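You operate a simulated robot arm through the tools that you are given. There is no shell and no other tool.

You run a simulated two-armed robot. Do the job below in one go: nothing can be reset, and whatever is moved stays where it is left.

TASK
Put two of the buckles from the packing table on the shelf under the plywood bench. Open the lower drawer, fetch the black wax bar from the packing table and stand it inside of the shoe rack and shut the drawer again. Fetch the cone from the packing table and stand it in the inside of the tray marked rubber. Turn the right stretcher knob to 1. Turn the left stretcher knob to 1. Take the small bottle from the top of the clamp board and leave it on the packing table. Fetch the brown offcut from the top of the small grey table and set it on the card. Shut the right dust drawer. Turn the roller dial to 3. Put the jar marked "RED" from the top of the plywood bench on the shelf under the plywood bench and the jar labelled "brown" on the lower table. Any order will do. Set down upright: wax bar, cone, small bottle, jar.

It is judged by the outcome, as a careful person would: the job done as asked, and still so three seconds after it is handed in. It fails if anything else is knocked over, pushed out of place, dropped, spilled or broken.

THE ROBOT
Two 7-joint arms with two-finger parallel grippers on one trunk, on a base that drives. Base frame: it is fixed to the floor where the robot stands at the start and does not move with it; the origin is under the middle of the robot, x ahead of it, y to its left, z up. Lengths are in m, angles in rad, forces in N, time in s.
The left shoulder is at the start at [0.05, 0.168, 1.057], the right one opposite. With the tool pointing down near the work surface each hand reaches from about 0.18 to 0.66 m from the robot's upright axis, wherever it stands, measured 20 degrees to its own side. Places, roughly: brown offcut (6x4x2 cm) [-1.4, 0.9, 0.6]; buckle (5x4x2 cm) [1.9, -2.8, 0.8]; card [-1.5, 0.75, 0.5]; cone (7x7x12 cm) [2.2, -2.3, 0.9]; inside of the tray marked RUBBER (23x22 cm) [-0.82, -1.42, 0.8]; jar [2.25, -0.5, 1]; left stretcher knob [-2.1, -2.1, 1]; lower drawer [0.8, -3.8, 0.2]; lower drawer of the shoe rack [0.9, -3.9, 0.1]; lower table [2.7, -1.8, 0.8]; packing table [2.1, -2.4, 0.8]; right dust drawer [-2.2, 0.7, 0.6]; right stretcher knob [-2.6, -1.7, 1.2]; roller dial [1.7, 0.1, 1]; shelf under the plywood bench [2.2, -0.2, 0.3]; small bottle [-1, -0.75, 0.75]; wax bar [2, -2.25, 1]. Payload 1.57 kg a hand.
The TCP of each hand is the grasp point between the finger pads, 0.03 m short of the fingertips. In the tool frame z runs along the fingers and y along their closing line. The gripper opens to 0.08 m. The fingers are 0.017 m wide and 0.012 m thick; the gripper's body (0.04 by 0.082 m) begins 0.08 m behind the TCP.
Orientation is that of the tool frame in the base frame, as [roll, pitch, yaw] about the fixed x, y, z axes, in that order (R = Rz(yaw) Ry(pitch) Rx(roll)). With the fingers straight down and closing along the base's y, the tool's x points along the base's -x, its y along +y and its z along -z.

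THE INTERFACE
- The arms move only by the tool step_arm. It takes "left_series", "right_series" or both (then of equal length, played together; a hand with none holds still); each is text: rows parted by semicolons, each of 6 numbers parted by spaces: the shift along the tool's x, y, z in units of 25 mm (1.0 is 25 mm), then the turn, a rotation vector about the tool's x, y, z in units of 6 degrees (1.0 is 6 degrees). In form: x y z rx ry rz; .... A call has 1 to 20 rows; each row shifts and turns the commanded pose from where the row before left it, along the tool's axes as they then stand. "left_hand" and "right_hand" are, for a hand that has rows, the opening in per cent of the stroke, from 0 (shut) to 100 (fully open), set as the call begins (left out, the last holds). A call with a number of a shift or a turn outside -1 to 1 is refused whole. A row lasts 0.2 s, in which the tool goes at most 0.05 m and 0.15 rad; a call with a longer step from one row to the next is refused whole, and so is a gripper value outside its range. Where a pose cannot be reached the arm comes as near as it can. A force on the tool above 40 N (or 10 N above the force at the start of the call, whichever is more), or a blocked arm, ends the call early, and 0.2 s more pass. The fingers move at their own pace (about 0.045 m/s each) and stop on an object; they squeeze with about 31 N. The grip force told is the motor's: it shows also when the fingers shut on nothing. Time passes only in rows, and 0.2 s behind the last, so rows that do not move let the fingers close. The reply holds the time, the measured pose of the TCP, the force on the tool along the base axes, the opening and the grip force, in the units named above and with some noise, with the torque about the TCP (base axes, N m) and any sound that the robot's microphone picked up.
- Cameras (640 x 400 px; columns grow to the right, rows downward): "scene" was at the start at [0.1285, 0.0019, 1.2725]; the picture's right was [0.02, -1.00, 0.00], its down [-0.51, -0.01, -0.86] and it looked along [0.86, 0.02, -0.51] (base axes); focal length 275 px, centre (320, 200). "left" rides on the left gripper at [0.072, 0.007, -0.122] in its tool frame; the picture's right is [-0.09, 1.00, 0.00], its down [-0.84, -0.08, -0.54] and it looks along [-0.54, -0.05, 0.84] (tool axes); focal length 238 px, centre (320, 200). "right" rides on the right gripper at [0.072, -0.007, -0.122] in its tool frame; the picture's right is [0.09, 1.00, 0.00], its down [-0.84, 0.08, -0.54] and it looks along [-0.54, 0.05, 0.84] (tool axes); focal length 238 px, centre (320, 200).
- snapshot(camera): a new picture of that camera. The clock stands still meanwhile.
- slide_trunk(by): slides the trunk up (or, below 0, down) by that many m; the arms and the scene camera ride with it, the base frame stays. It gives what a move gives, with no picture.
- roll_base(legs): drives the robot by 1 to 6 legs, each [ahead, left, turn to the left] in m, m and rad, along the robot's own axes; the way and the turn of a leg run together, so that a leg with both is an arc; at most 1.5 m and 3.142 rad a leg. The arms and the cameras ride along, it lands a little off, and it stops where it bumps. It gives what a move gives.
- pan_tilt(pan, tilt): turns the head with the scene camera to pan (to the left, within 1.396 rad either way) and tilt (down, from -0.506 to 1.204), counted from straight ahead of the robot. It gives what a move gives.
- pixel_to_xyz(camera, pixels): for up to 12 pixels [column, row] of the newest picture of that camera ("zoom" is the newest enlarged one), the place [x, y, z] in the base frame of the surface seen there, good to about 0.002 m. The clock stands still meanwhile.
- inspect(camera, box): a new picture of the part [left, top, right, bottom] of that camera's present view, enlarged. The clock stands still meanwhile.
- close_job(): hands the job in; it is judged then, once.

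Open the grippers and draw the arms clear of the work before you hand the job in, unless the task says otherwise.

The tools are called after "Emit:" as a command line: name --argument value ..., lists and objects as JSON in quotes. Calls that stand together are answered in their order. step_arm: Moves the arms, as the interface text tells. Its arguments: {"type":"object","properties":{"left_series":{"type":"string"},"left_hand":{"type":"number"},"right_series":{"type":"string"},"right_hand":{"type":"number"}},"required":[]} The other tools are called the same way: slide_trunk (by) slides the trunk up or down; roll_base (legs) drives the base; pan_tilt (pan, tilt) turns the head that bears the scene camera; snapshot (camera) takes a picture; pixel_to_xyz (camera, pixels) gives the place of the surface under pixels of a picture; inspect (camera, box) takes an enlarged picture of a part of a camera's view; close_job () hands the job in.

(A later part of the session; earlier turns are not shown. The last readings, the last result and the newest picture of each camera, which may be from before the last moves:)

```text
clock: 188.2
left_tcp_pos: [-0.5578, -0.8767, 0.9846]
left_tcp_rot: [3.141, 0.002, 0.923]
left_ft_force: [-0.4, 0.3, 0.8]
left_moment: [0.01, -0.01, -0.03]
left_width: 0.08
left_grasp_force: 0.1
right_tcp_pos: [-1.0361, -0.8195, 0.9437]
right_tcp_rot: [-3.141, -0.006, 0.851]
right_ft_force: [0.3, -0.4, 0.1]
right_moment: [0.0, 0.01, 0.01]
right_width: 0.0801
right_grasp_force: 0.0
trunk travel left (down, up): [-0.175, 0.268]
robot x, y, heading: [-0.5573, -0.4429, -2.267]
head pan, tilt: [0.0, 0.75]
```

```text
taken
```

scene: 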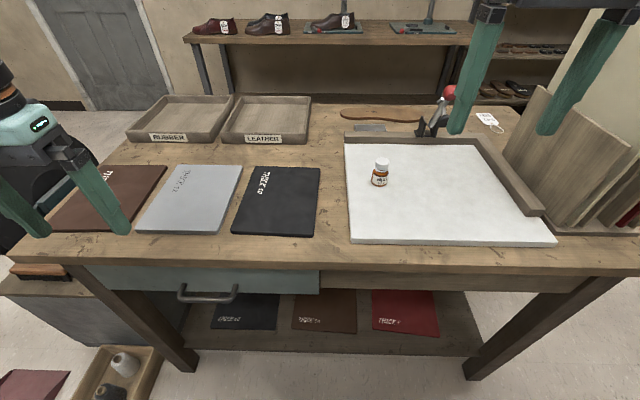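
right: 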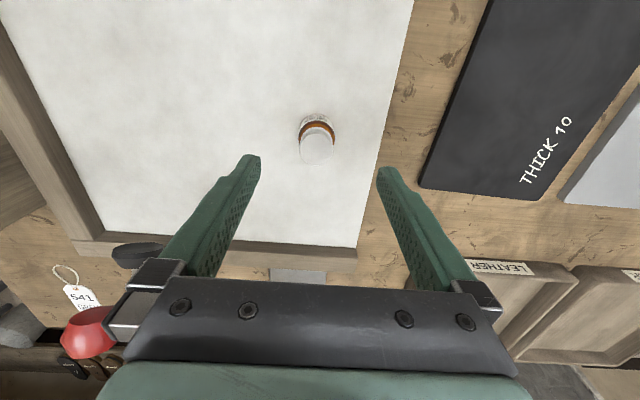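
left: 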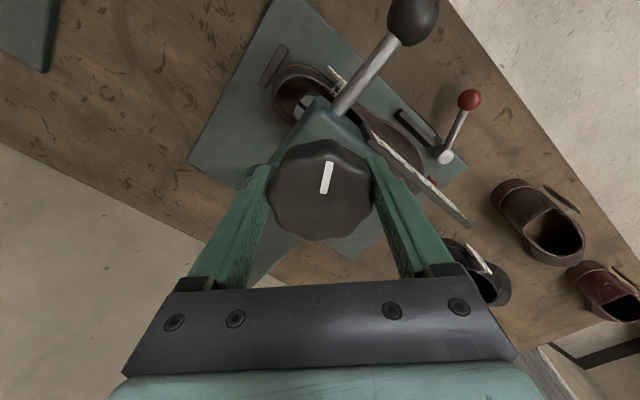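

The bottle's cap (317,148) is right under the TCP. Descend to z≈0.85 and grip.

Emit:
step_arm --right_series "0 -0.08 0.95 0 0 0;0 0 0.95 0 0 0;0 0 0.95 0 0 0;0 0 0.9 0 0 0"

Emit:
step_arm --right_series "0 0 0 0 0 0;0 0 0 0 0 0;0 0 0 0 0 0;0 0 0 0 0 0;0 0 0 0 0 0" --right_hand 0

Emit:
snapshot --camera "right"

```text
clock: 189.2
left_tcp_pos: [-0.5581, -0.8758, 0.9858]
left_tcp_rot: [3.141, 0.001, 0.924]
left_ft_force: [0.3, 0.0, -0.4]
left_moment: [0.03, 0.02, -0.01]
left_width: 0.0799
left_grasp_force: 0.0
right_tcp_pos: [-1.0381, -0.8169, 0.8493]
right_tcp_rot: [-3.141, -0.006, 0.847]
right_ft_force: [-0.3, 0.2, -0.4]
right_moment: [-0.02, 0.03, 0.02]
right_width: 0.0802
right_grasp_force: 0.0
trunk travel left (down, up): [-0.175, 0.268]
robot x, y, heading: [-0.5561, -0.4451, -2.27]
head pan, tilt: [0.0, 0.75]
```

```text
clock: 190.4
left_tcp_pos: [-0.5578, -0.8781, 0.985]
left_tcp_rot: [3.141, 0.001, 0.923]
left_ft_force: [0.1, -0.5, -0.5]
left_moment: [-0.01, -0.01, -0.02]
left_width: 0.0799
left_grasp_force: 0.0
right_tcp_pos: [-1.0378, -0.8163, 0.8506]
right_tcp_rot: [-3.141, -0.005, 0.848]
right_ft_force: [-0.1, -0.1, 0.3]
right_moment: [-0.03, 0.01, 0.0]
right_width: 0.0336
right_grasp_force: 30.9
trunk travel left (down, up): [-0.175, 0.268]
robot x, y, heading: [-0.5563, -0.4429, -2.269]
head pan, tilt: [0.0, 0.75]
```

```text
taken
```

right: 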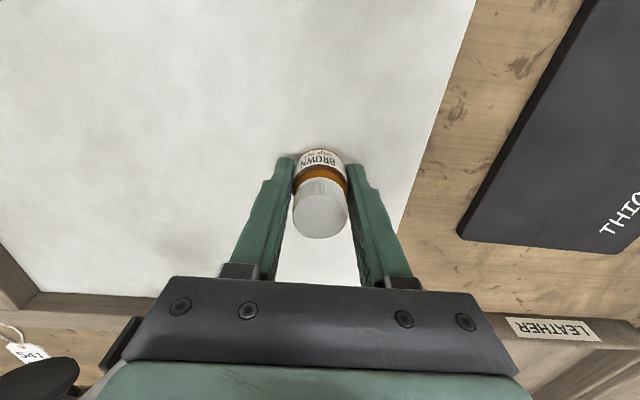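

Gripped (0.0336). Lift it straight up and draw back.

Emit:
step_arm --right_series "0 0 -1 0 0 0;0 0 -1 0 0 0;0 0 -1 0 0 0;0 0 -1 0 0 0;1 0 -1 0 0 0;1 0 -1 0 0 0;1 0 -1 0 0 0;1 0 -1 0 0 0;1 0 0 0 0 0;1 0 0 0 0 0;1 0 0 0 0 0;1 0 0 0 0 0"

Emit:
snapshot --camera "scene"

```text
clock: 193.1
left_tcp_pos: [-0.5578, -0.8759, 0.9852]
left_tcp_rot: [3.14, 0.002, 0.925]
left_ft_force: [-0.3, 0.2, -0.1]
left_moment: [-0.02, 0.0, 0.02]
left_width: 0.0803
left_grasp_force: 0.1
right_tcp_pos: [-0.9079, -0.6684, 1.0525]
right_tcp_rot: [3.141, -0.005, 0.848]
right_ft_force: [-0.8, 0.2, 0.2]
right_moment: [-0.04, 0.01, -0.01]
right_width: 0.0336
right_grasp_force: 30.8
trunk travel left (down, up): [-0.175, 0.268]
robot x, y, heading: [-0.5557, -0.4466, -2.261]
head pan, tilt: [0.0, 0.75]
```

```text
taken
```

scene: 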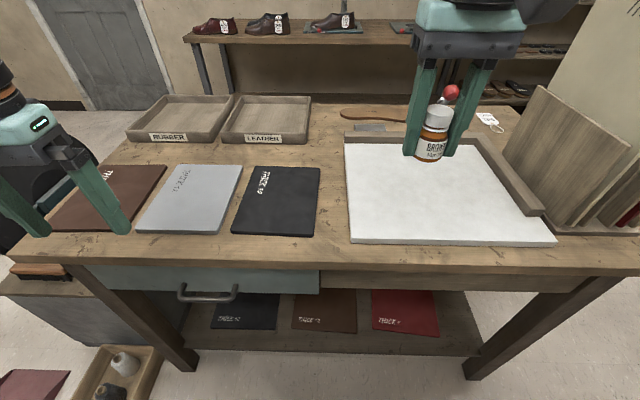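

Bottle in hand. Back off, turn toward the packing table and look.

Emit:
roll_base --legs '[[-0.35, 0, 0], [0, 0, 1.6]]'

Emit:
pan_tilt --pan 0.0 --tilt 0.45

Emit:
snapshot --camera "scene"

```text
clock: 199.2
left_tcp_pos: [0.1014, -0.1699, 0.986]
left_tcp_rot: [3.141, 0.001, 2.502]
left_ft_force: [0.1, -0.7, 0.9]
left_moment: [0.0, 0.03, -0.01]
left_width: 0.0799
left_grasp_force: 0.1
right_tcp_pos: [-0.1019, -0.5222, 1.0515]
right_tcp_rot: [-3.14, -0.004, 2.43]
right_ft_force: [-0.2, -0.6, 0.5]
right_moment: [-0.01, 0.0, 0.0]
right_width: 0.0336
right_grasp_force: 30.7
trunk travel left (down, up): [-0.175, 0.268]
robot x, y, heading: [-0.3293, -0.1748, -0.691]
head pan, tilt: [0.0, 0.75]
```

```text
clock: 200.0
left_tcp_pos: [0.1024, -0.1691, 0.985]
left_tcp_rot: [-3.14, 0.004, 2.502]
left_ft_force: [0.2, 0.5, -0.5]
left_moment: [0.02, -0.04, 0.03]
left_width: 0.0802
left_grasp_force: 0.0
right_tcp_pos: [-0.1027, -0.5231, 1.052]
right_tcp_rot: [3.141, -0.005, 2.429]
right_ft_force: [0.3, 0.3, -0.6]
right_moment: [0.0, -0.03, 0.01]
right_width: 0.0335
right_grasp_force: 30.9
trunk travel left (down, up): [-0.175, 0.268]
robot x, y, heading: [-0.3302, -0.1734, -0.69]
head pan, tilt: [0.0, 0.45]
```

```text
taken
```

scene: 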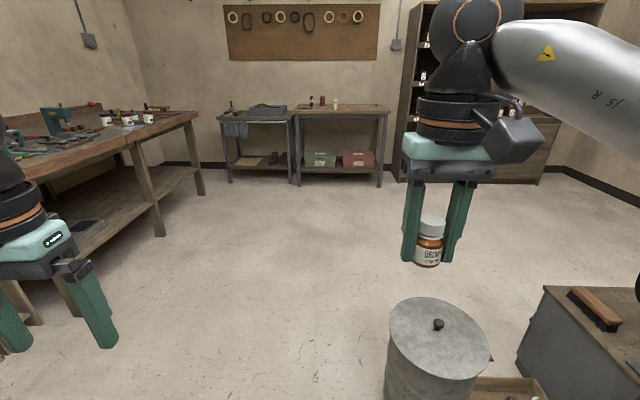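

I see packing table (345,110), lower table (262,120), and a lidded bin at (440,350) close ahead-right. Measure them.

Emit:
pixel_to_xyz --camera "scene" --pixels '[[440, 330], [400, 360], [395, 310], [300, 116], [385, 111], [225, 118], [285, 122], [340, 250], [155, 235], [200, 195], [130, 150], [170, 110]]'

Emit:
inspect --camera "scene" --box '[200, 80, 420, 200]'

```text
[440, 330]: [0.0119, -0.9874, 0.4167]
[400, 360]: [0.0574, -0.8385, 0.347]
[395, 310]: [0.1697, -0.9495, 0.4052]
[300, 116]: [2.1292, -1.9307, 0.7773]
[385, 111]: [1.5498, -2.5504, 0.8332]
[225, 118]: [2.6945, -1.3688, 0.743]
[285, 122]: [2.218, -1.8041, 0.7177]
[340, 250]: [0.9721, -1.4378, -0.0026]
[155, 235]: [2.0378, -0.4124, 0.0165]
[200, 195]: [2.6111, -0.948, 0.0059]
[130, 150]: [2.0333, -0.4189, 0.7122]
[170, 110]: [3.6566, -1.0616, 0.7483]
```

```text
2.91 times, centred on (310, 140) of scene
```

zoom: 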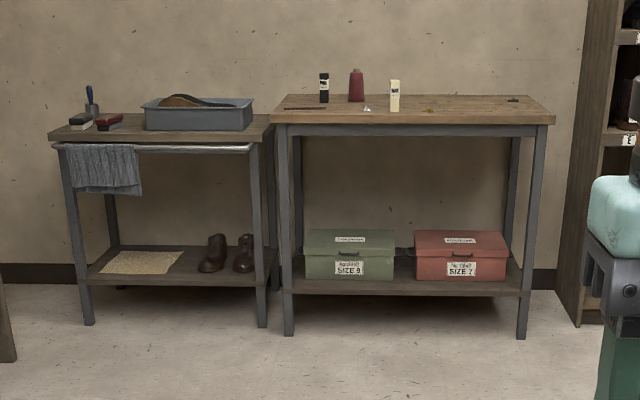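

Table front edge runs (2.13,-1.93)→(1.55,-2.55). Drive around the bin to stand ~0.75 m in front of it.

Emit:
roll_base --legs '[[0.989, 0.263, 0], [1.252, -0.432, -0.06]]'

Emit:
pan_tilt --pan 0.0 --tilt 0.6

Emit:
snapshot --camera "scene"

```text
clock: 211.5
left_tcp_pos: [1.6985, -1.7553, 0.9852]
left_tcp_rot: [3.141, 0.003, 2.438]
left_ft_force: [0.7, 0.0, 0.1]
left_moment: [-0.01, 0.03, 0.02]
left_width: 0.0802
left_grasp_force: 0.0
right_tcp_pos: [1.473, -2.0937, 1.0529]
right_tcp_rot: [3.139, -0.006, 2.366]
right_ft_force: [0.1, 0.1, 0.6]
right_moment: [-0.01, -0.01, 0.03]
right_width: 0.0332
right_grasp_force: 30.7
trunk travel left (down, up): [-0.175, 0.268]
robot x, y, heading: [1.2637, -1.7307, -0.75]
head pan, tilt: [0.0, 0.45]
```

```text
clock: 212.2
left_tcp_pos: [1.6995, -1.7554, 0.9859]
left_tcp_rot: [3.14, 0.002, 2.442]
left_ft_force: [-0.4, -0.4, 0.6]
left_moment: [-0.01, 0.01, 0.03]
left_width: 0.0799
left_grasp_force: 0.0
right_tcp_pos: [1.4734, -2.0941, 1.0526]
right_tcp_rot: [-3.142, -0.005, 2.366]
right_ft_force: [-0.1, 0.2, -0.5]
right_moment: [0.01, 0.0, -0.01]
right_width: 0.0336
right_grasp_force: 31.2
trunk travel left (down, up): [-0.175, 0.268]
robot x, y, heading: [1.2667, -1.7357, -0.749]
head pan, tilt: [0.0, 0.6]
```

```text
taken
```

scene: 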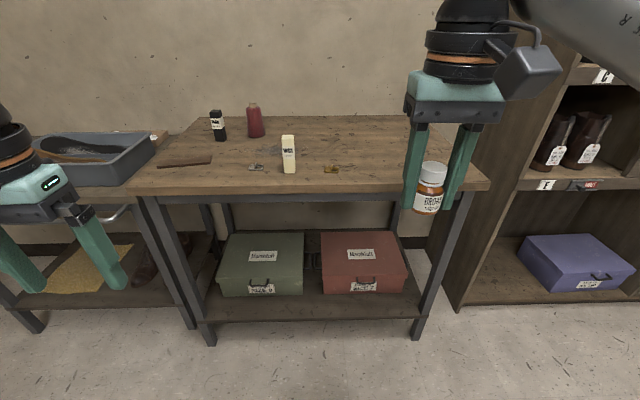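

On the packing table: black wax bar (217,125), cone (255,120), silver buckle (256,167), white wax (289,153), brass buckle (331,169). Zoom and measure.

Emit:
inspect --camera "scene" --box '[130, 90, 370, 220]'

Emit:
pixel_to_xyz --camera "scene" --pixels '[[215, 112], [219, 135], [254, 104], [255, 130], [256, 167], [331, 169], [289, 137], [289, 165], [185, 162], [330, 140], [370, 170], [140, 188]]'

```text
2.67 times, centred on (250, 155) of scene
```

zoom: 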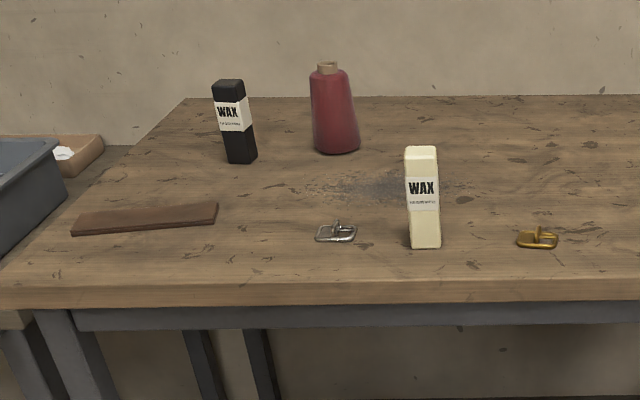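

```text
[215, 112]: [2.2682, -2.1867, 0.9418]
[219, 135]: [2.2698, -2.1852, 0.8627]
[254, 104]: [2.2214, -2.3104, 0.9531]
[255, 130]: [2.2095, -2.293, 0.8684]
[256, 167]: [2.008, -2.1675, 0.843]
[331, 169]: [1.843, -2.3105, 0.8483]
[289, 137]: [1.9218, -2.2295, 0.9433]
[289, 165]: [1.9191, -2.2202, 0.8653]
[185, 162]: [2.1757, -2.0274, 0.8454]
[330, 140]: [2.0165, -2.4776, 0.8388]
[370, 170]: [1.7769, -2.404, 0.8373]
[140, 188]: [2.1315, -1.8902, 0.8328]
```

Table top z≈0.838. Move 0.38 m closer (edge then ~0.36 m away) and view the right side with the right camera.

Emit:
roll_base --legs '[[0.38, 0.0, 0.0]]'

Emit:
snapshot --camera "scene"

Emit:
snapshot --camera "right"

```text
clock: 214.6
left_tcp_pos: [1.9817, -2.0089, 0.9863]
left_tcp_rot: [3.141, 0.003, 2.454]
left_ft_force: [0.8, 0.3, 0.1]
left_moment: [0.0, 0.01, -0.02]
left_width: 0.0799
left_grasp_force: 0.1
right_tcp_pos: [1.7605, -2.3495, 1.0527]
right_tcp_rot: [3.141, -0.007, 2.38]
right_ft_force: [0.5, 0.7, 0.2]
right_moment: [-0.03, -0.01, -0.01]
right_width: 0.0335
right_grasp_force: 30.7
trunk travel left (down, up): [-0.175, 0.268]
robot x, y, heading: [1.5504, -1.9916, -0.731]
head pan, tilt: [0.0, 0.6]
```

```text
taken
```

scene: 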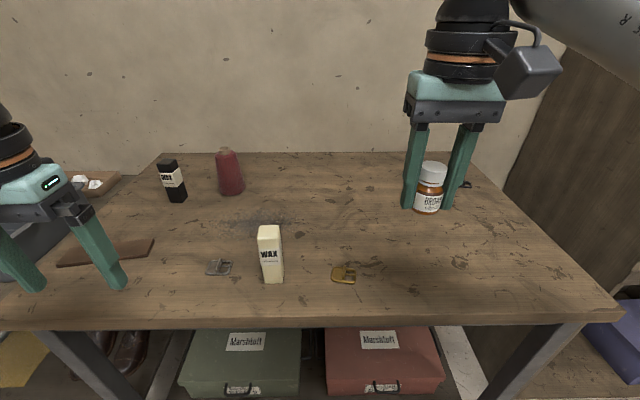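

```text
taken
```

right: 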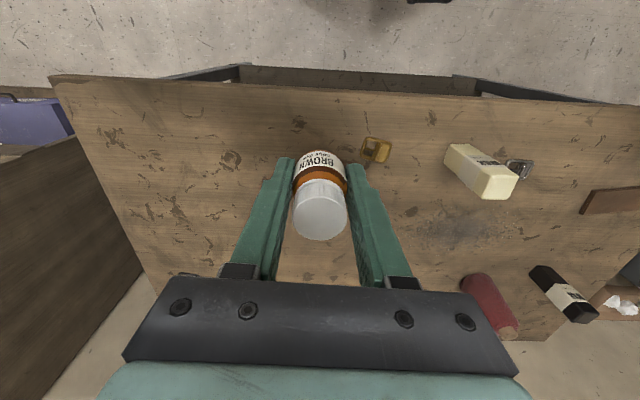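

The right part of the table is free around (470,240). Check the spot and the black buckle (465,184).

Emit:
pixel_to_xyz --camera "scene" --pixels '[[467, 184], [480, 250], [460, 240], [500, 230], [570, 290], [343, 273], [220, 266], [345, 278]]'

Emit:
inspect --camera "scene" --box '[400, 150, 600, 310]'

```text
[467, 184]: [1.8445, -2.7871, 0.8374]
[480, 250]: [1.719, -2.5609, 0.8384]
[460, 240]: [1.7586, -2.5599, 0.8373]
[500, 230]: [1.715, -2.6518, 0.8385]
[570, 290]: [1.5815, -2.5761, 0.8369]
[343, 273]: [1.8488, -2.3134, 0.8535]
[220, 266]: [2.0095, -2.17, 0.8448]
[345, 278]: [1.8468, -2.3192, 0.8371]
```

```text
2.50 times, centred on (500, 230) of scene
```

zoom: 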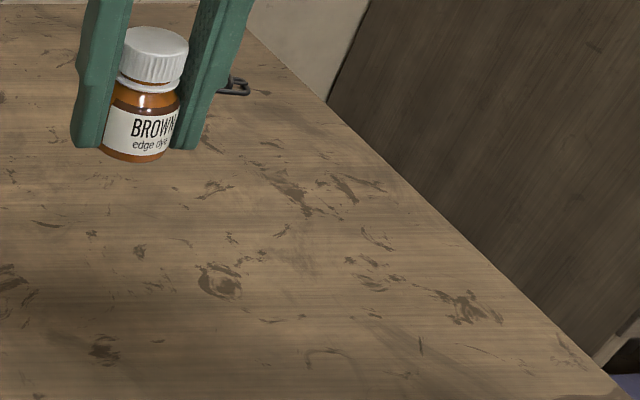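

Carry the bottle to (1.737,-2.49) and lower it, stopping just above the table.

Emit:
step_arm --right_series "-0.64 -0.944 0 0 0 0;-0.64 -0.944 0 0 0 0;-0.64 -0.944 0 0 0 0;-0.64 -0.944 0 0 0 0;-0.64 -0.944 0 0 0 0;0 0 1 0 0 0;0 0 1 0 0 0;0 0 1 0 0 0;0 0 1 0 0 0;0 0 1 0 0 0;0 0 1 0 0 0;0 0 0.8 0 0 0"

Emit:
step_arm --right_series "0 0 0.15 0 0 0;0 0 0.12 0 0 0;0 0 0 0 0 0"

Emit:
snapshot --camera "scene"

```text
clock: 217.2
left_tcp_pos: [1.9827, -2.0094, 0.9855]
left_tcp_rot: [-3.141, 0.002, 2.453]
left_ft_force: [-0.3, 0.4, 0.3]
left_moment: [-0.02, 0.03, 0.0]
left_width: 0.08
left_grasp_force: 0.1
right_tcp_pos: [1.7367, -2.4908, 0.8814]
right_tcp_rot: [-3.141, -0.003, 2.379]
right_ft_force: [0.0, -0.6, -0.5]
right_moment: [0.03, 0.0, 0.0]
right_width: 0.0333
right_grasp_force: 30.9
trunk travel left (down, up): [-0.175, 0.268]
robot x, y, heading: [1.5504, -1.9924, -0.729]
head pan, tilt: [0.0, 0.6]
```

```text
clock: 218.0
left_tcp_pos: [1.9822, -2.009, 0.9844]
left_tcp_rot: [-3.141, 0.002, 2.455]
left_ft_force: [-0.2, -0.1, -0.7]
left_moment: [-0.02, -0.01, 0.04]
left_width: 0.0801
left_grasp_force: 0.0
right_tcp_pos: [1.7361, -2.4916, 0.8761]
right_tcp_rot: [3.141, -0.005, 2.378]
right_ft_force: [0.0, 0.5, 0.5]
right_moment: [-0.01, 0.0, -0.01]
right_width: 0.0332
right_grasp_force: 31.1
trunk travel left (down, up): [-0.175, 0.268]
robot x, y, heading: [1.5513, -1.9876, -0.733]
head pan, tilt: [0.0, 0.6]
```

```text
taken
```

scene: 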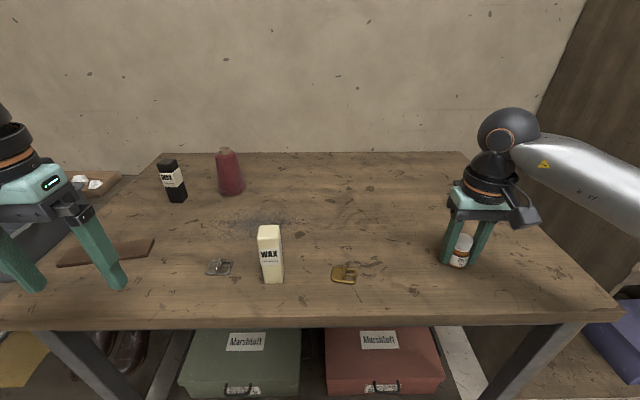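

Base is ~2 mm above the top; lower the last bit, release and lift.

Emit:
step_arm --right_series "0 0 0.08 0 0 0;0 0 0 0 0 0"

Emit:
step_arm --right_series "0 0 0 0 0 0;0 0 0 0 0 0;0 0 0 0 0 0;0 0 0 0 0 0;0 0 -0.5 0 0 0;0 0 -1 0 0 0;0 0 -1 0 0 0;0 0 -1 0 0 0;0 0 -1 0 0 0;0 0 -1 0 0 0" --right_hand 100

Emit:
snapshot --camera "right"

```text
clock: 218.6
left_tcp_pos: [1.9824, -2.0094, 0.9849]
left_tcp_rot: [3.14, 0.003, 2.454]
left_ft_force: [-0.7, 0.7, -0.6]
left_moment: [0.0, 0.02, -0.02]
left_width: 0.0799
left_grasp_force: 0.1
right_tcp_pos: [1.7365, -2.4911, 0.8742]
right_tcp_rot: [-3.139, -0.006, 2.38]
right_ft_force: [-0.3, 0.5, -0.3]
right_moment: [0.03, 0.02, 0.01]
right_width: 0.033
right_grasp_force: 31.3
trunk travel left (down, up): [-0.175, 0.268]
robot x, y, heading: [1.5512, -1.9884, -0.733]
head pan, tilt: [0.0, 0.6]
```

```text
clock: 220.8
left_tcp_pos: [1.9833, -2.0086, 0.9851]
left_tcp_rot: [-3.141, 0.003, 2.453]
left_ft_force: [0.3, -0.2, 0.6]
left_moment: [-0.02, -0.03, 0.02]
left_width: 0.08
left_grasp_force: 0.2
right_tcp_pos: [1.7396, -2.4924, 1.0117]
right_tcp_rot: [3.141, -0.006, 2.379]
right_ft_force: [-0.5, 0.1, 1.0]
right_moment: [0.01, -0.01, -0.02]
right_width: 0.0798
right_grasp_force: 0.1
trunk travel left (down, up): [-0.175, 0.268]
robot x, y, heading: [1.5484, -1.9919, -0.729]
head pan, tilt: [0.0, 0.6]
```

```text
taken
```

right: 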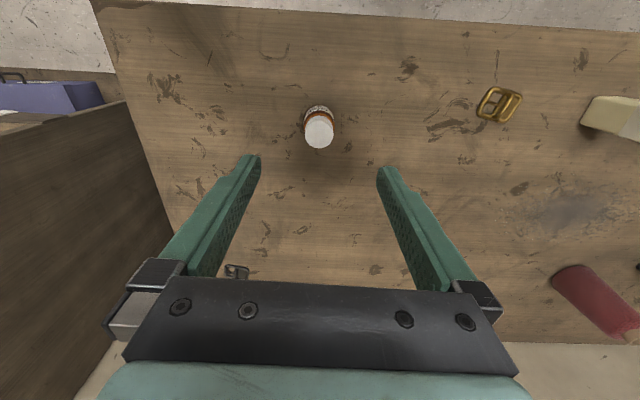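

The bottle stands upright on the packing table. Now shift left 0.23 m to reach the black wax bar with the left hand.

Emit:
roll_base --legs '[[0.025, 0.23, -0.02]]'

Emit:
snapshot --camera "scene"

Emit:
pixel_to_xyz --camera "scene" --pixels '[[170, 162], [320, 200]]'

```text
clock: 223.4
left_tcp_pos: [2.1534, -1.8718, 0.9858]
left_tcp_rot: [-3.141, 0.001, 2.43]
left_ft_force: [1.2, 0.3, 1.1]
left_moment: [0.02, 0.0, 0.02]
left_width: 0.0801
left_grasp_force: 0.1
right_tcp_pos: [1.8973, -2.3495, 1.0108]
right_tcp_rot: [-3.141, -0.006, 2.355]
right_ft_force: [0.2, 0.2, -0.1]
right_moment: [-0.01, 0.02, 0.01]
right_width: 0.0802
right_grasp_force: 0.1
trunk travel left (down, up): [-0.175, 0.268]
robot x, y, heading: [1.7198, -1.8387, -0.76]
head pan, tilt: [0.0, 0.6]
```

```text
taken
```

scene: 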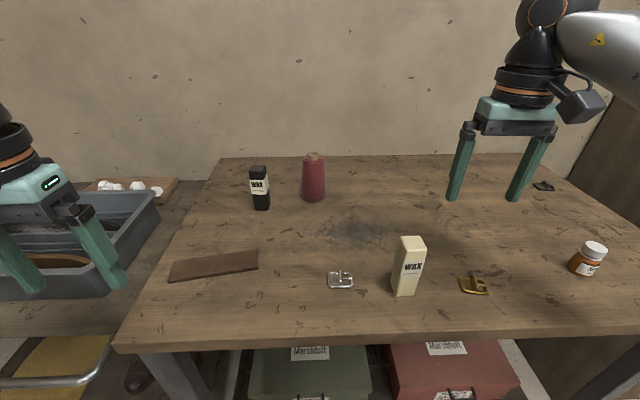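

```text
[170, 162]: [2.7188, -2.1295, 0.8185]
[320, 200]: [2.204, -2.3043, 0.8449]
```

Zoom on the black wax bar (259,187) and cone (314,177) for exact geometry.

Emit:
inspect --camera "scene" --box '[230, 140, 350, 220]'

Emit:
pixel_to_xyz --camera "zoom" --pixels '[[150, 150], [110, 142], [190, 142], [115, 165], [195, 170], [160, 300], [160, 345], [440, 80], [445, 200], [390, 280], [500, 280], [445, 310]]'

```text
5.00 times, centred on (290, 180) of scene
```

zoom: 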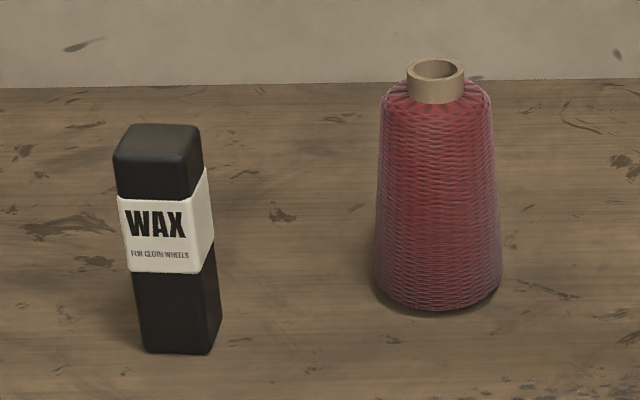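

```text
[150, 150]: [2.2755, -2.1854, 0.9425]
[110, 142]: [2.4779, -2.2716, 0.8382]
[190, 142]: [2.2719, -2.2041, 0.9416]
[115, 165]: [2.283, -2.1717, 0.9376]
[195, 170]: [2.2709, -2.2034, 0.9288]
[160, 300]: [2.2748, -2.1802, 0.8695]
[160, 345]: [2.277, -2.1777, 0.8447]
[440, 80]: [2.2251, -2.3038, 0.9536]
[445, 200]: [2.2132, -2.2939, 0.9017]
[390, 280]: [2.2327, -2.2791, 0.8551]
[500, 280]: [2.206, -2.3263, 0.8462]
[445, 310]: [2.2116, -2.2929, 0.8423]
```

Wax bar centre ≈(2.28,-2.192), top 0.9425. Move the left hand above it at z≈1.0.

Emit:
step_arm --left_series "-0.94 -0.492 -0.1 0 0 0;-0.94 -0.492 -0.1 0 0 0;-0.94 -0.492 -0.1 0 0 0;-0.94 -0.492 -0.1 0 0 0;-0.94 -0.492 -0.1 0 0 0;-0.94 -0.492 -0.1 0 0 0;-0.94 -0.492 0 0 0 0;-0.94 -0.492 0 0 0 0;-0.94 -0.492 0 0 0 0;-0.94 -0.492 0 0 0 0;-0.94 -0.492 0 0 0 0" --left_hand 100

Emit:
snapshot --camera "left"

```text
clock: 225.8
left_tcp_pos: [2.2572, -2.1336, 1.0015]
left_tcp_rot: [3.141, 0.002, 2.43]
left_ft_force: [0.2, 0.6, 0.4]
left_moment: [-0.03, 0.06, -0.01]
left_width: 0.0804
left_grasp_force: 0.0
left hand out of reach, approached as far as the arm can: row 11
right_tcp_pos: [1.8991, -2.3483, 1.0096]
right_tcp_rot: [-3.139, -0.006, 2.356]
right_ft_force: [0.5, -0.1, 0.9]
right_moment: [-0.06, 0.07, -0.01]
right_width: 0.0801
right_grasp_force: 0.0
trunk travel left (down, up): [-0.175, 0.268]
robot x, y, heading: [1.7212, -1.8427, -0.764]
head pan, tilt: [0.0, 0.6]
```

```text
taken
```

left: 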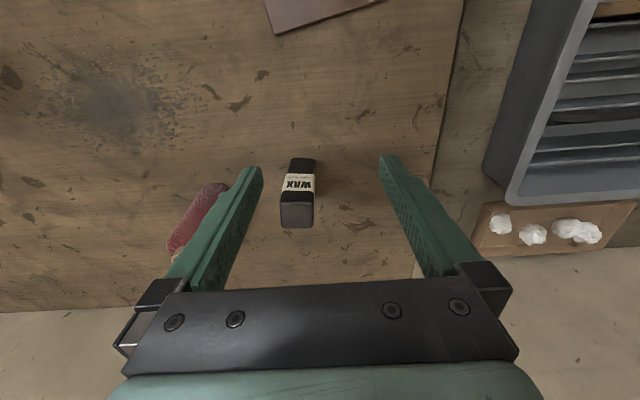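

Bar top at (297,215): need 58 mm ahead and 18 mm right. Reach was the limit, so I raise the trunk 0.15 m and lower the hand correspondingly.

Emit:
slide_trunk --by 0.15

Emit:
step_arm --left_series "0 0 1 0 0 0;0 0 1 0 0 0;-0.4 -0.12 1 0 0 0;-0.5 -0.15 1 0 0 0;-0.5 -0.15 1 0 0 0;-0.5 -0.15 0.9 0 0 0;-0.4 -0.15 0 0 0 0"

Emit:
snapshot --camera "left"

```text
clock: 227.6
left_tcp_pos: [2.2568, -2.1357, 1.1514]
left_tcp_rot: [-3.141, 0.0, 2.431]
left_ft_force: [0.6, -0.4, -0.4]
left_moment: [0.02, 0.0, -0.01]
left_width: 0.0804
left_grasp_force: 0.1
right_tcp_pos: [1.8979, -2.3511, 1.1588]
right_tcp_rot: [3.141, -0.005, 2.355]
right_ft_force: [-0.4, 0.1, -0.2]
right_moment: [-0.03, 0.03, -0.02]
right_width: 0.0802
right_grasp_force: 0.1
trunk travel left (down, up): [-0.325, 0.118]
robot x, y, heading: [1.7215, -1.8408, -0.756]
head pan, tilt: [0.0, 0.6]
```

```text
clock: 229.2
left_tcp_pos: [2.276, -2.1626, 1.0023]
left_tcp_rot: [3.141, 0.002, 2.429]
left_ft_force: [0.2, 0.0, -0.7]
left_moment: [0.01, -0.01, 0.02]
left_width: 0.0799
left_grasp_force: 0.0
left hand out of reach, approached as far as the arm can: row 1, 5, 6, 7
right_tcp_pos: [1.8976, -2.3494, 1.1597]
right_tcp_rot: [3.141, -0.006, 2.357]
right_ft_force: [-1.0, -0.3, 1.1]
right_moment: [0.01, -0.01, 0.0]
right_width: 0.0798
right_grasp_force: 0.0
trunk travel left (down, up): [-0.325, 0.118]
robot x, y, heading: [1.7211, -1.8454, -0.758]
head pan, tilt: [0.0, 0.6]
```

```text
taken
```

left: 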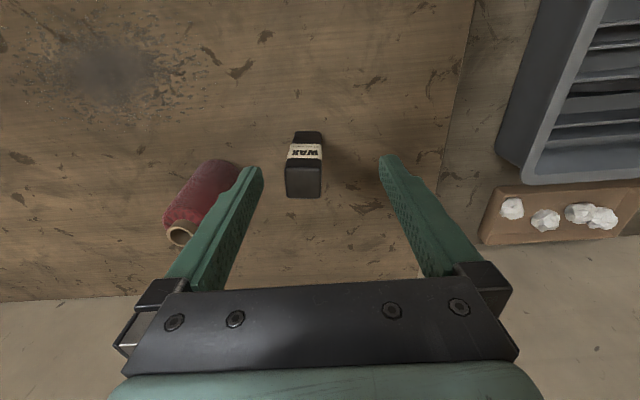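

Still 25 mm short. I raise the hand slightly and turn the base 0.2 rad right, which brings the left shoulder nearer.

Emit:
step_arm --left_series "0.5 0.3 -1 0 0 0;0.5 0.3 -1 0 0 0"

Emit:
roll_base --legs '[[0.0, 0.0, -0.22]]'

Emit:
snapshot --camera "left"

```text
clock: 229.8
left_tcp_pos: [2.2643, -2.1339, 1.0531]
left_tcp_rot: [-3.141, 0.004, 2.431]
left_ft_force: [0.0, -0.7, 0.2]
left_moment: [0.0, 0.0, -0.03]
left_width: 0.0799
left_grasp_force: 0.2
right_tcp_pos: [1.8978, -2.3495, 1.1588]
right_tcp_rot: [-3.141, -0.003, 2.356]
right_ft_force: [-0.1, -0.3, -0.4]
right_moment: [-0.02, -0.01, 0.01]
right_width: 0.0797
right_grasp_force: 0.1
trunk travel left (down, up): [-0.325, 0.118]
robot x, y, heading: [1.7191, -1.8422, -0.758]
head pan, tilt: [0.0, 0.6]
```

```text
clock: 230.9
left_tcp_pos: [2.1877, -2.2466, 1.0528]
left_tcp_rot: [-3.14, 0.002, 2.209]
left_ft_force: [0.6, -0.7, 0.1]
left_moment: [-0.01, -0.01, 0.02]
left_width: 0.08
left_grasp_force: 0.1
right_tcp_pos: [1.783, -2.3767, 1.1605]
right_tcp_rot: [-3.14, -0.004, 2.134]
right_ft_force: [0.7, 0.5, -0.2]
right_moment: [-0.02, 0.01, -0.02]
right_width: 0.0797
right_grasp_force: 0.1
trunk travel left (down, up): [-0.325, 0.118]
robot x, y, heading: [1.7214, -1.8454, -0.979]
head pan, tilt: [0.0, 0.6]
```

```text
taken
```

left: 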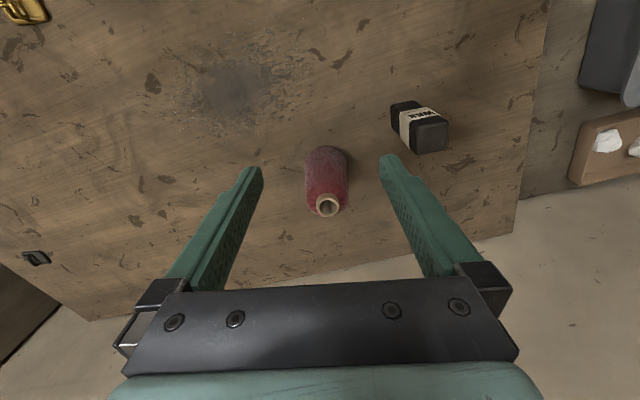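

Rotate the hand back by 12.6° and shift left/forward to above the bar (2.289,-2.1855).

Emit:
step_arm --left_series "0 0 0 0 0 -0.7;0 0 0 0 0 -0.7;0 0 0 0 0 -0.7;-0.3 0.9 0 0 0 0;-0.3 0.9 0 0 0 0;-0.3 0.9 0 0 0 0;-0.3 0.9 0 0 0 0;-0.3 0.9 0 0 0 0;0 0 1 0 0 0;0 0 0.9 0 0 0"

Emit:
snapshot --camera "left"

```text
clock: 233.2
left_tcp_pos: [2.2905, -2.1883, 1.0036]
left_tcp_rot: [3.141, 0.004, 2.431]
left_ft_force: [0.3, -0.4, 0.5]
left_moment: [-0.02, 0.01, 0.02]
left_width: 0.0801
left_grasp_force: 0.0
right_tcp_pos: [1.7815, -2.3769, 1.1592]
right_tcp_rot: [-3.141, -0.006, 2.135]
right_ft_force: [0.2, 0.3, 1.0]
right_moment: [0.01, 0.03, -0.01]
right_width: 0.08
right_grasp_force: 0.0
trunk travel left (down, up): [-0.325, 0.118]
robot x, y, heading: [1.7209, -1.8447, -0.98]
head pan, tilt: [0.0, 0.6]
```

```text
taken
```

left: 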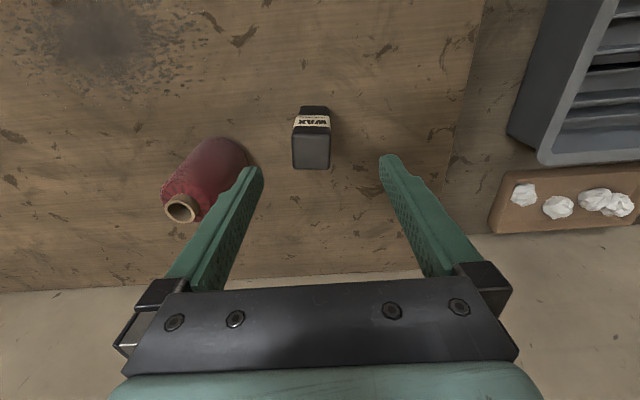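

Aligned except 6 mm; shift and descend to z 0.90, then close on the bar.

Emit:
step_arm --left_series "0 -0.24 0.6 0 0 0;0 0 0.9 0 0 0;0 0 0.9 0 0 0;0 0 0.9 0 0 0;0 0 0.85 0 0 0"

Emit:
step_arm --left_series "0 0 0 0 0 0;0 0 0 0 0 0;0 0 0 0 0 0;0 0 0 0 0 0;0 0 0 0 0 0" --left_hand 0

Emit:
snapshot --camera "left"

```text
clock: 234.3
left_tcp_pos: [2.2846, -2.1915, 0.9023]
left_tcp_rot: [3.141, 0.002, 2.428]
left_ft_force: [-0.1, -0.1, -0.2]
left_moment: [-0.03, 0.0, -0.03]
left_width: 0.08
left_grasp_force: 0.0
right_tcp_pos: [1.7818, -2.3754, 1.1597]
right_tcp_rot: [-3.14, -0.006, 2.135]
right_ft_force: [-0.3, -0.7, -0.6]
right_moment: [0.0, 0.0, 0.01]
right_width: 0.08
right_grasp_force: 0.1
trunk travel left (down, up): [-0.325, 0.118]
robot x, y, heading: [1.7187, -1.8455, -0.977]
head pan, tilt: [0.0, 0.6]
```

```text
clock: 235.6
left_tcp_pos: [2.2851, -2.1919, 0.9021]
left_tcp_rot: [3.141, 0.003, 2.429]
left_ft_force: [1.2, -0.3, 0.1]
left_moment: [-0.01, 0.01, 0.0]
left_width: 0.0314
left_grasp_force: 31.3
right_tcp_pos: [1.7823, -2.3749, 1.1583]
right_tcp_rot: [-3.141, -0.005, 2.136]
right_ft_force: [-0.4, -0.3, 0.7]
right_moment: [0.04, 0.02, 0.02]
right_width: 0.0799
right_grasp_force: 0.0
trunk travel left (down, up): [-0.325, 0.118]
robot x, y, heading: [1.7205, -1.8452, -0.98]
head pan, tilt: [0.0, 0.6]
```

```text
taken
```

left: 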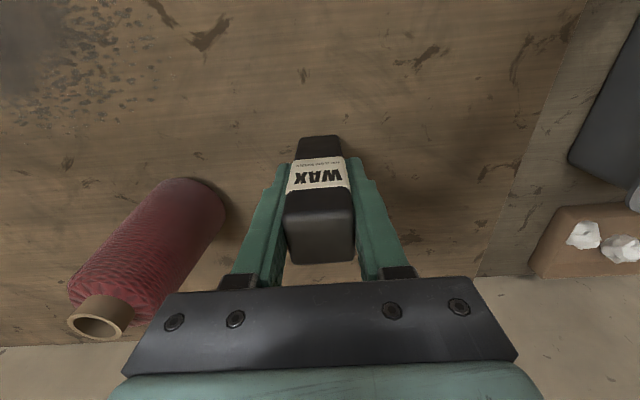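

Wax bar gripped (0.0314; its foot is 0.064 below the TCP). Lift and draw back.

Emit:
step_arm --left_series "0 0 -1 0 0 0;0 0 -1 0 0 0;0 0 -1 0 0 0;0 0 -1 0 0 0;0 0 -1 0 0 0;0 0 -1 0 0 0;1 0 0 0 0 0;1 0 0 0 0 0;1 0 0 0 0 0;1 0 0 0 0 0;1 0 0 0 0 0;1 0 0 0 0 0;1 0 0 0 0 0;1 0 0 0 0 0;1 0 0 0 0 0;1 0 0 0 0 0"

Emit:
snapshot --camera "scene"

```text
clock: 238.9
left_tcp_pos: [2.095, -2.0261, 1.0521]
left_tcp_rot: [-3.141, 0.003, 2.43]
left_ft_force: [0.9, 0.0, 0.6]
left_moment: [-0.03, 0.0, -0.01]
left_width: 0.0316
left_grasp_force: 31.1
right_tcp_pos: [1.7829, -2.3764, 1.1595]
right_tcp_rot: [3.141, -0.007, 2.134]
right_ft_force: [-0.7, 0.1, -0.9]
right_moment: [0.0, -0.02, -0.02]
right_width: 0.0799
right_grasp_force: 0.0
trunk travel left (down, up): [-0.325, 0.118]
robot x, y, heading: [1.724, -1.8453, -0.983]
head pan, tilt: [0.0, 0.6]
```

```text
taken
```

scene: 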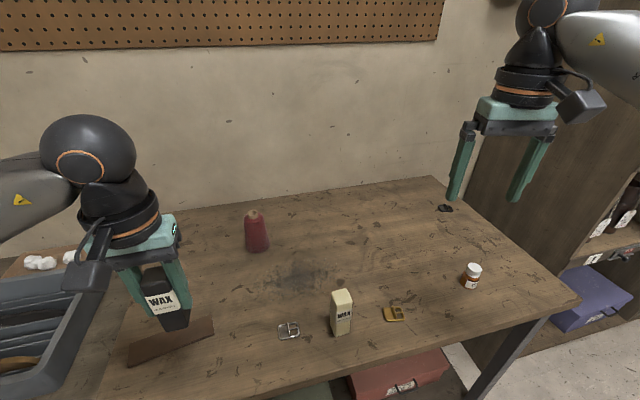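

Back off from the table, square up, and drive right toward the shoe rack's drawers.

Emit:
roll_base --legs '[[-0.5, 0, 0], [0, 0, 0.23], [0.0, -0.93, 0], [0.0, -0.93, 0]]'

Emit:
pan_tilt --pan 0.0 --tilt 0.6

Emit:
snapshot --camera "scene"

```text
clock: 259.2
left_tcp_pos: [0.5562, -2.8757, 1.0518]
left_tcp_rot: [-3.14, 0.003, 2.66]
left_ft_force: [1.2, 0.2, -1.1]
left_moment: [0.03, -0.03, -0.01]
left_width: 0.0316
left_grasp_force: 31.3
right_tcp_pos: [0.3303, -3.2869, 1.1592]
right_tcp_rot: [3.141, -0.006, 2.365]
right_ft_force: [-0.8, -1.1, 0.1]
right_moment: [0.01, 0.02, -0.04]
right_width: 0.08
right_grasp_force: 0.0
trunk travel left (down, up): [-0.325, 0.118]
robot x, y, heading: [0.1442, -2.7828, -0.747]
head pan, tilt: [0.0, 0.6]
```

```text
clock: 259.8
left_tcp_pos: [0.5555, -2.875, 1.0526]
left_tcp_rot: [3.14, 0.002, 2.66]
left_ft_force: [-0.3, 1.1, -0.7]
left_moment: [0.01, 0.02, -0.02]
left_width: 0.0314
left_grasp_force: 31.3
right_tcp_pos: [0.3307, -3.2862, 1.1598]
right_tcp_rot: [3.142, -0.006, 2.367]
right_ft_force: [0.5, -0.8, 0.4]
right_moment: [0.0, 0.0, -0.02]
right_width: 0.0803
right_grasp_force: 0.1
trunk travel left (down, up): [-0.325, 0.118]
robot x, y, heading: [0.1487, -2.7826, -0.746]
head pan, tilt: [0.0, 0.6]
```

```text
taken
```

scene: 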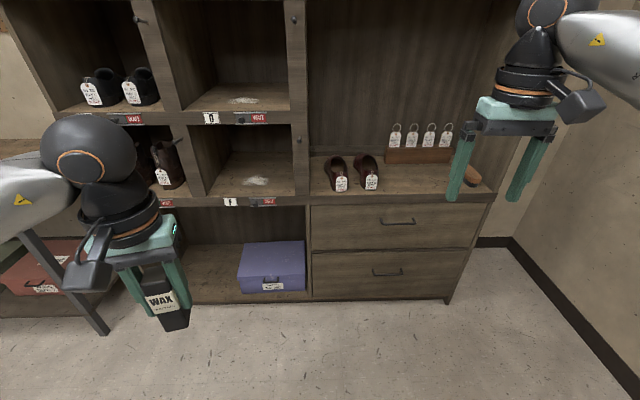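

The lower drawer's handle is at (388,272). Measure the drawer front and handle.

Emit:
pixel_to_xyz --camera "scene" --pixels '[[388, 272], [372, 268], [404, 270], [318, 260], [318, 292], [460, 255], [445, 290], [388, 290], [388, 222], [315, 305], [445, 302], [388, 260]]'

Emit:
inspect --camera "scene" --box '[300, 190, 500, 315]'

```text
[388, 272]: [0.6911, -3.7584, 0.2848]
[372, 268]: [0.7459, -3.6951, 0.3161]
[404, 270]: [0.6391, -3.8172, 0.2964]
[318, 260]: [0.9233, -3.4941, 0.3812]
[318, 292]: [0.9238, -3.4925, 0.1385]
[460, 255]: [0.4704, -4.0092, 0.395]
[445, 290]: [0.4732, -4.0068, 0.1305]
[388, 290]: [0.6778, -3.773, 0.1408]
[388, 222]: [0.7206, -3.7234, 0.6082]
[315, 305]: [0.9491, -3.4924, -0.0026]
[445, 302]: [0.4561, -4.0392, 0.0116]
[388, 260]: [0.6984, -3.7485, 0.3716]
```

```text
3.20 times, centred on (400, 252) of scene
```

zoom: 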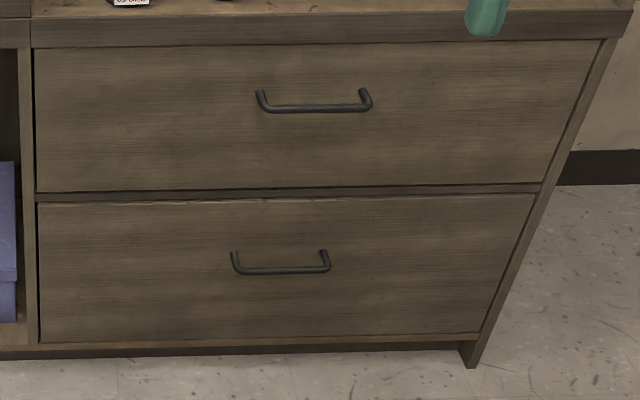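

Read the handle bar itself in the zoom (bar at 281,270).

Emit:
pixel_to_xyz --camera "zoom" --pixels '[[281, 270], [250, 269], [310, 269], [281, 271], [236, 262], [327, 262], [314, 108], [290, 108], [340, 107]]'

```text
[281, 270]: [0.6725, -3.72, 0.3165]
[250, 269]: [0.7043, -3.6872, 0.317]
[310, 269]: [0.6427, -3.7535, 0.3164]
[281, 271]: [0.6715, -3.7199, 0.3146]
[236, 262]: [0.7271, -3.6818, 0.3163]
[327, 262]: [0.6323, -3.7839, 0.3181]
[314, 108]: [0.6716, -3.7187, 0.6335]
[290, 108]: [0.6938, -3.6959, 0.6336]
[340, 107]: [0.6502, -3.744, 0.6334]
```

Handle bar: centre (0.6725,-3.720,0.316), standing 0.039 m off the face. I'll grip it with a horizontal tool, fingers above and below. First lower the trunk, and pitch the right hand forward.

Emit:
slide_trunk --by -0.325

Emit:
step_arm --right_series "-0.8 0 0 0 -0.8 0;-0.8 0 0 0 -0.8 0;-0.6 0 -0.4 0 -0.8 0;-0.5 0 0.5 0 -0.8 0;-0.4 0 0.5 0 -0.8 0;-0.3 0 0.6 0 -0.8 0;0 0 0.5 0 -0.8 0;0.3 0 0.3 0 -0.8 0;0.5 0 0.3 0 -0.8 0;0.5 0 0 0 -0.8 0;0.5 0 0 0 -0.8 0;0.5 0 0 0 -0.8 0;0.5 0 0 0 -0.8 0;0.5 0 0 0 -0.8 0;0.5 0 0 0 -0.8 0;0.5 0 0 0 -0.8 0"

```text
clock: 263.0
left_tcp_pos: [0.5553, -2.8758, 0.7271]
left_tcp_rot: [-3.14, 0.002, 2.66]
left_ft_force: [-0.2, 0.6, -0.5]
left_moment: [0.01, 0.0, -0.02]
left_width: 0.0318
left_grasp_force: 30.6
right_tcp_pos: [0.3301, -3.2855, 0.8338]
right_tcp_rot: [-3.14, -0.004, 2.366]
right_ft_force: [0.3, 0.5, 0.2]
right_moment: [-0.01, -0.02, -0.03]
right_width: 0.0801
right_grasp_force: 0.0
trunk travel left (down, up): [0.0, 0.443]
robot x, y, heading: [0.1468, -2.7819, -0.749]
head pan, tilt: [0.0, 0.6]
```

```text
clock: 266.4
left_tcp_pos: [0.5548, -2.8744, 0.7263]
left_tcp_rot: [-3.141, 0.002, 2.658]
left_ft_force: [-0.2, 0.5, -0.6]
left_moment: [0.01, -0.03, -0.01]
left_width: 0.0315
left_grasp_force: 31.0
right_tcp_pos: [0.368, -3.3249, 0.7287]
right_tcp_rot: [3.14, 1.21, 2.366]
right_ft_force: [-0.3, 0.8, 0.3]
right_moment: [-0.01, -0.01, -0.01]
right_width: 0.0799
right_grasp_force: 0.1
right hand out of reach, approached as far as the arm can: row 15, 16
trunk travel left (down, up): [0.0, 0.443]
robot x, y, heading: [0.1496, -2.7796, -0.75]
head pan, tilt: [0.0, 0.6]
```

Pitch is at 69°. Extend forward and down, then finish pitching.

Emit:
step_arm --right_series "0.72 0 0.91 0 0 0;0.72 0 0.91 0 0 0;0.72 0 0.91 0 0 0;0.72 0 0.91 0 0 0;0.72 0 0.91 0 0 0;0.72 0 0.91 0 0 0;0.72 0 0.91 0 0 0;0.72 0 0.91 0 0 0;0.72 0 0.91 0 0 0;0.72 0 0.91 0 0 0;0 0 0 0 -0.6 0;0 0 0 0 -0.6 0;0 0 0 0 -0.6 0;0 0 0 0 -0.6 0;0 0 0 0 -0.6 0"

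Emit:
snapshot --camera "scene"

```text
clock: 269.6
left_tcp_pos: [0.5539, -2.8753, 0.7272]
left_tcp_rot: [3.141, 0.003, 2.661]
left_ft_force: [0.9, 0.2, -0.7]
left_moment: [0.01, 0.02, 0.0]
left_width: 0.0315
left_grasp_force: 30.8
right_tcp_pos: [0.3753, -3.3596, 0.7139]
right_tcp_rot: [3.138, 1.202, 2.366]
right_ft_force: [-0.1, 0.1, -0.9]
right_moment: [-0.01, 0.0, -0.02]
right_width: 0.0797
right_grasp_force: 0.0
right hand out of reach, approached as far as the arm can: row 1, 2, 3, 4, 5, 6, 7, 8, 9, 10, 11, 12, 13, 14, 15
trunk travel left (down, up): [0.0, 0.443]
robot x, y, heading: [0.1516, -2.7767, -0.747]
head pan, tilt: [0.0, 0.6]
```

```text
taken
```

scene: 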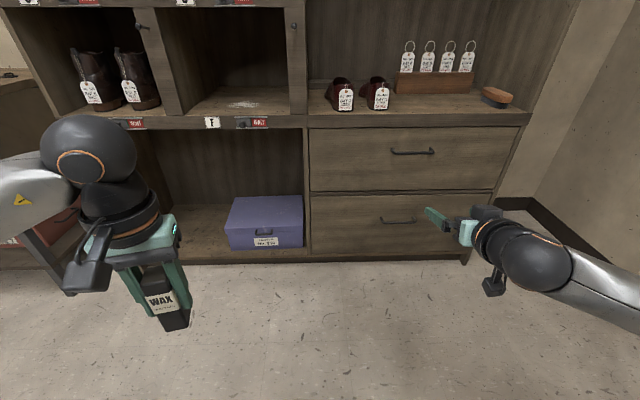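

Horizontal pose isn't reachable this low. Instead I'll hook the bar from above with closed fingertips, tool nearly down (14° tilt). Rotate the right hand back up first.

Emit:
step_arm --right_series "0 0 0 0 0.9 0;0 0 0 0 0.9 0;0 0 0 0 0.9 0;0 0 0 0 0.9 0;0 0 0 0 0.9 0;0 0 0 0 0.9 0;0 0 0 0 0.9 0;0 0 0 0 0.9 0;0 0 0 0 0.9 0;0 0 0 0 1 0" --right_hand 0

Emit:
snapshot --camera "scene"

```text
clock: 271.8
left_tcp_pos: [0.5549, -2.8756, 0.7273]
left_tcp_rot: [3.14, 0.002, 2.66]
left_ft_force: [0.7, -0.1, -1.1]
left_moment: [-0.01, 0.0, 0.01]
left_width: 0.0315
left_grasp_force: 30.6
right_tcp_pos: [0.3758, -3.3593, 0.7158]
right_tcp_rot: [-3.141, 0.246, 2.368]
right_ft_force: [0.1, -0.9, 0.0]
right_moment: [-0.01, -0.01, -0.01]
right_width: 0.0001
right_grasp_force: 21.7
trunk travel left (down, up): [0.0, 0.443]
robot x, y, heading: [0.1483, -2.7829, -0.749]
head pan, tilt: [0.0, 0.6]
```

```text
taken
```

scene: 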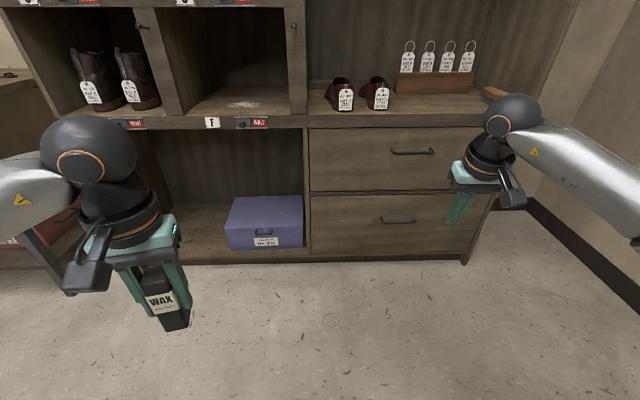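

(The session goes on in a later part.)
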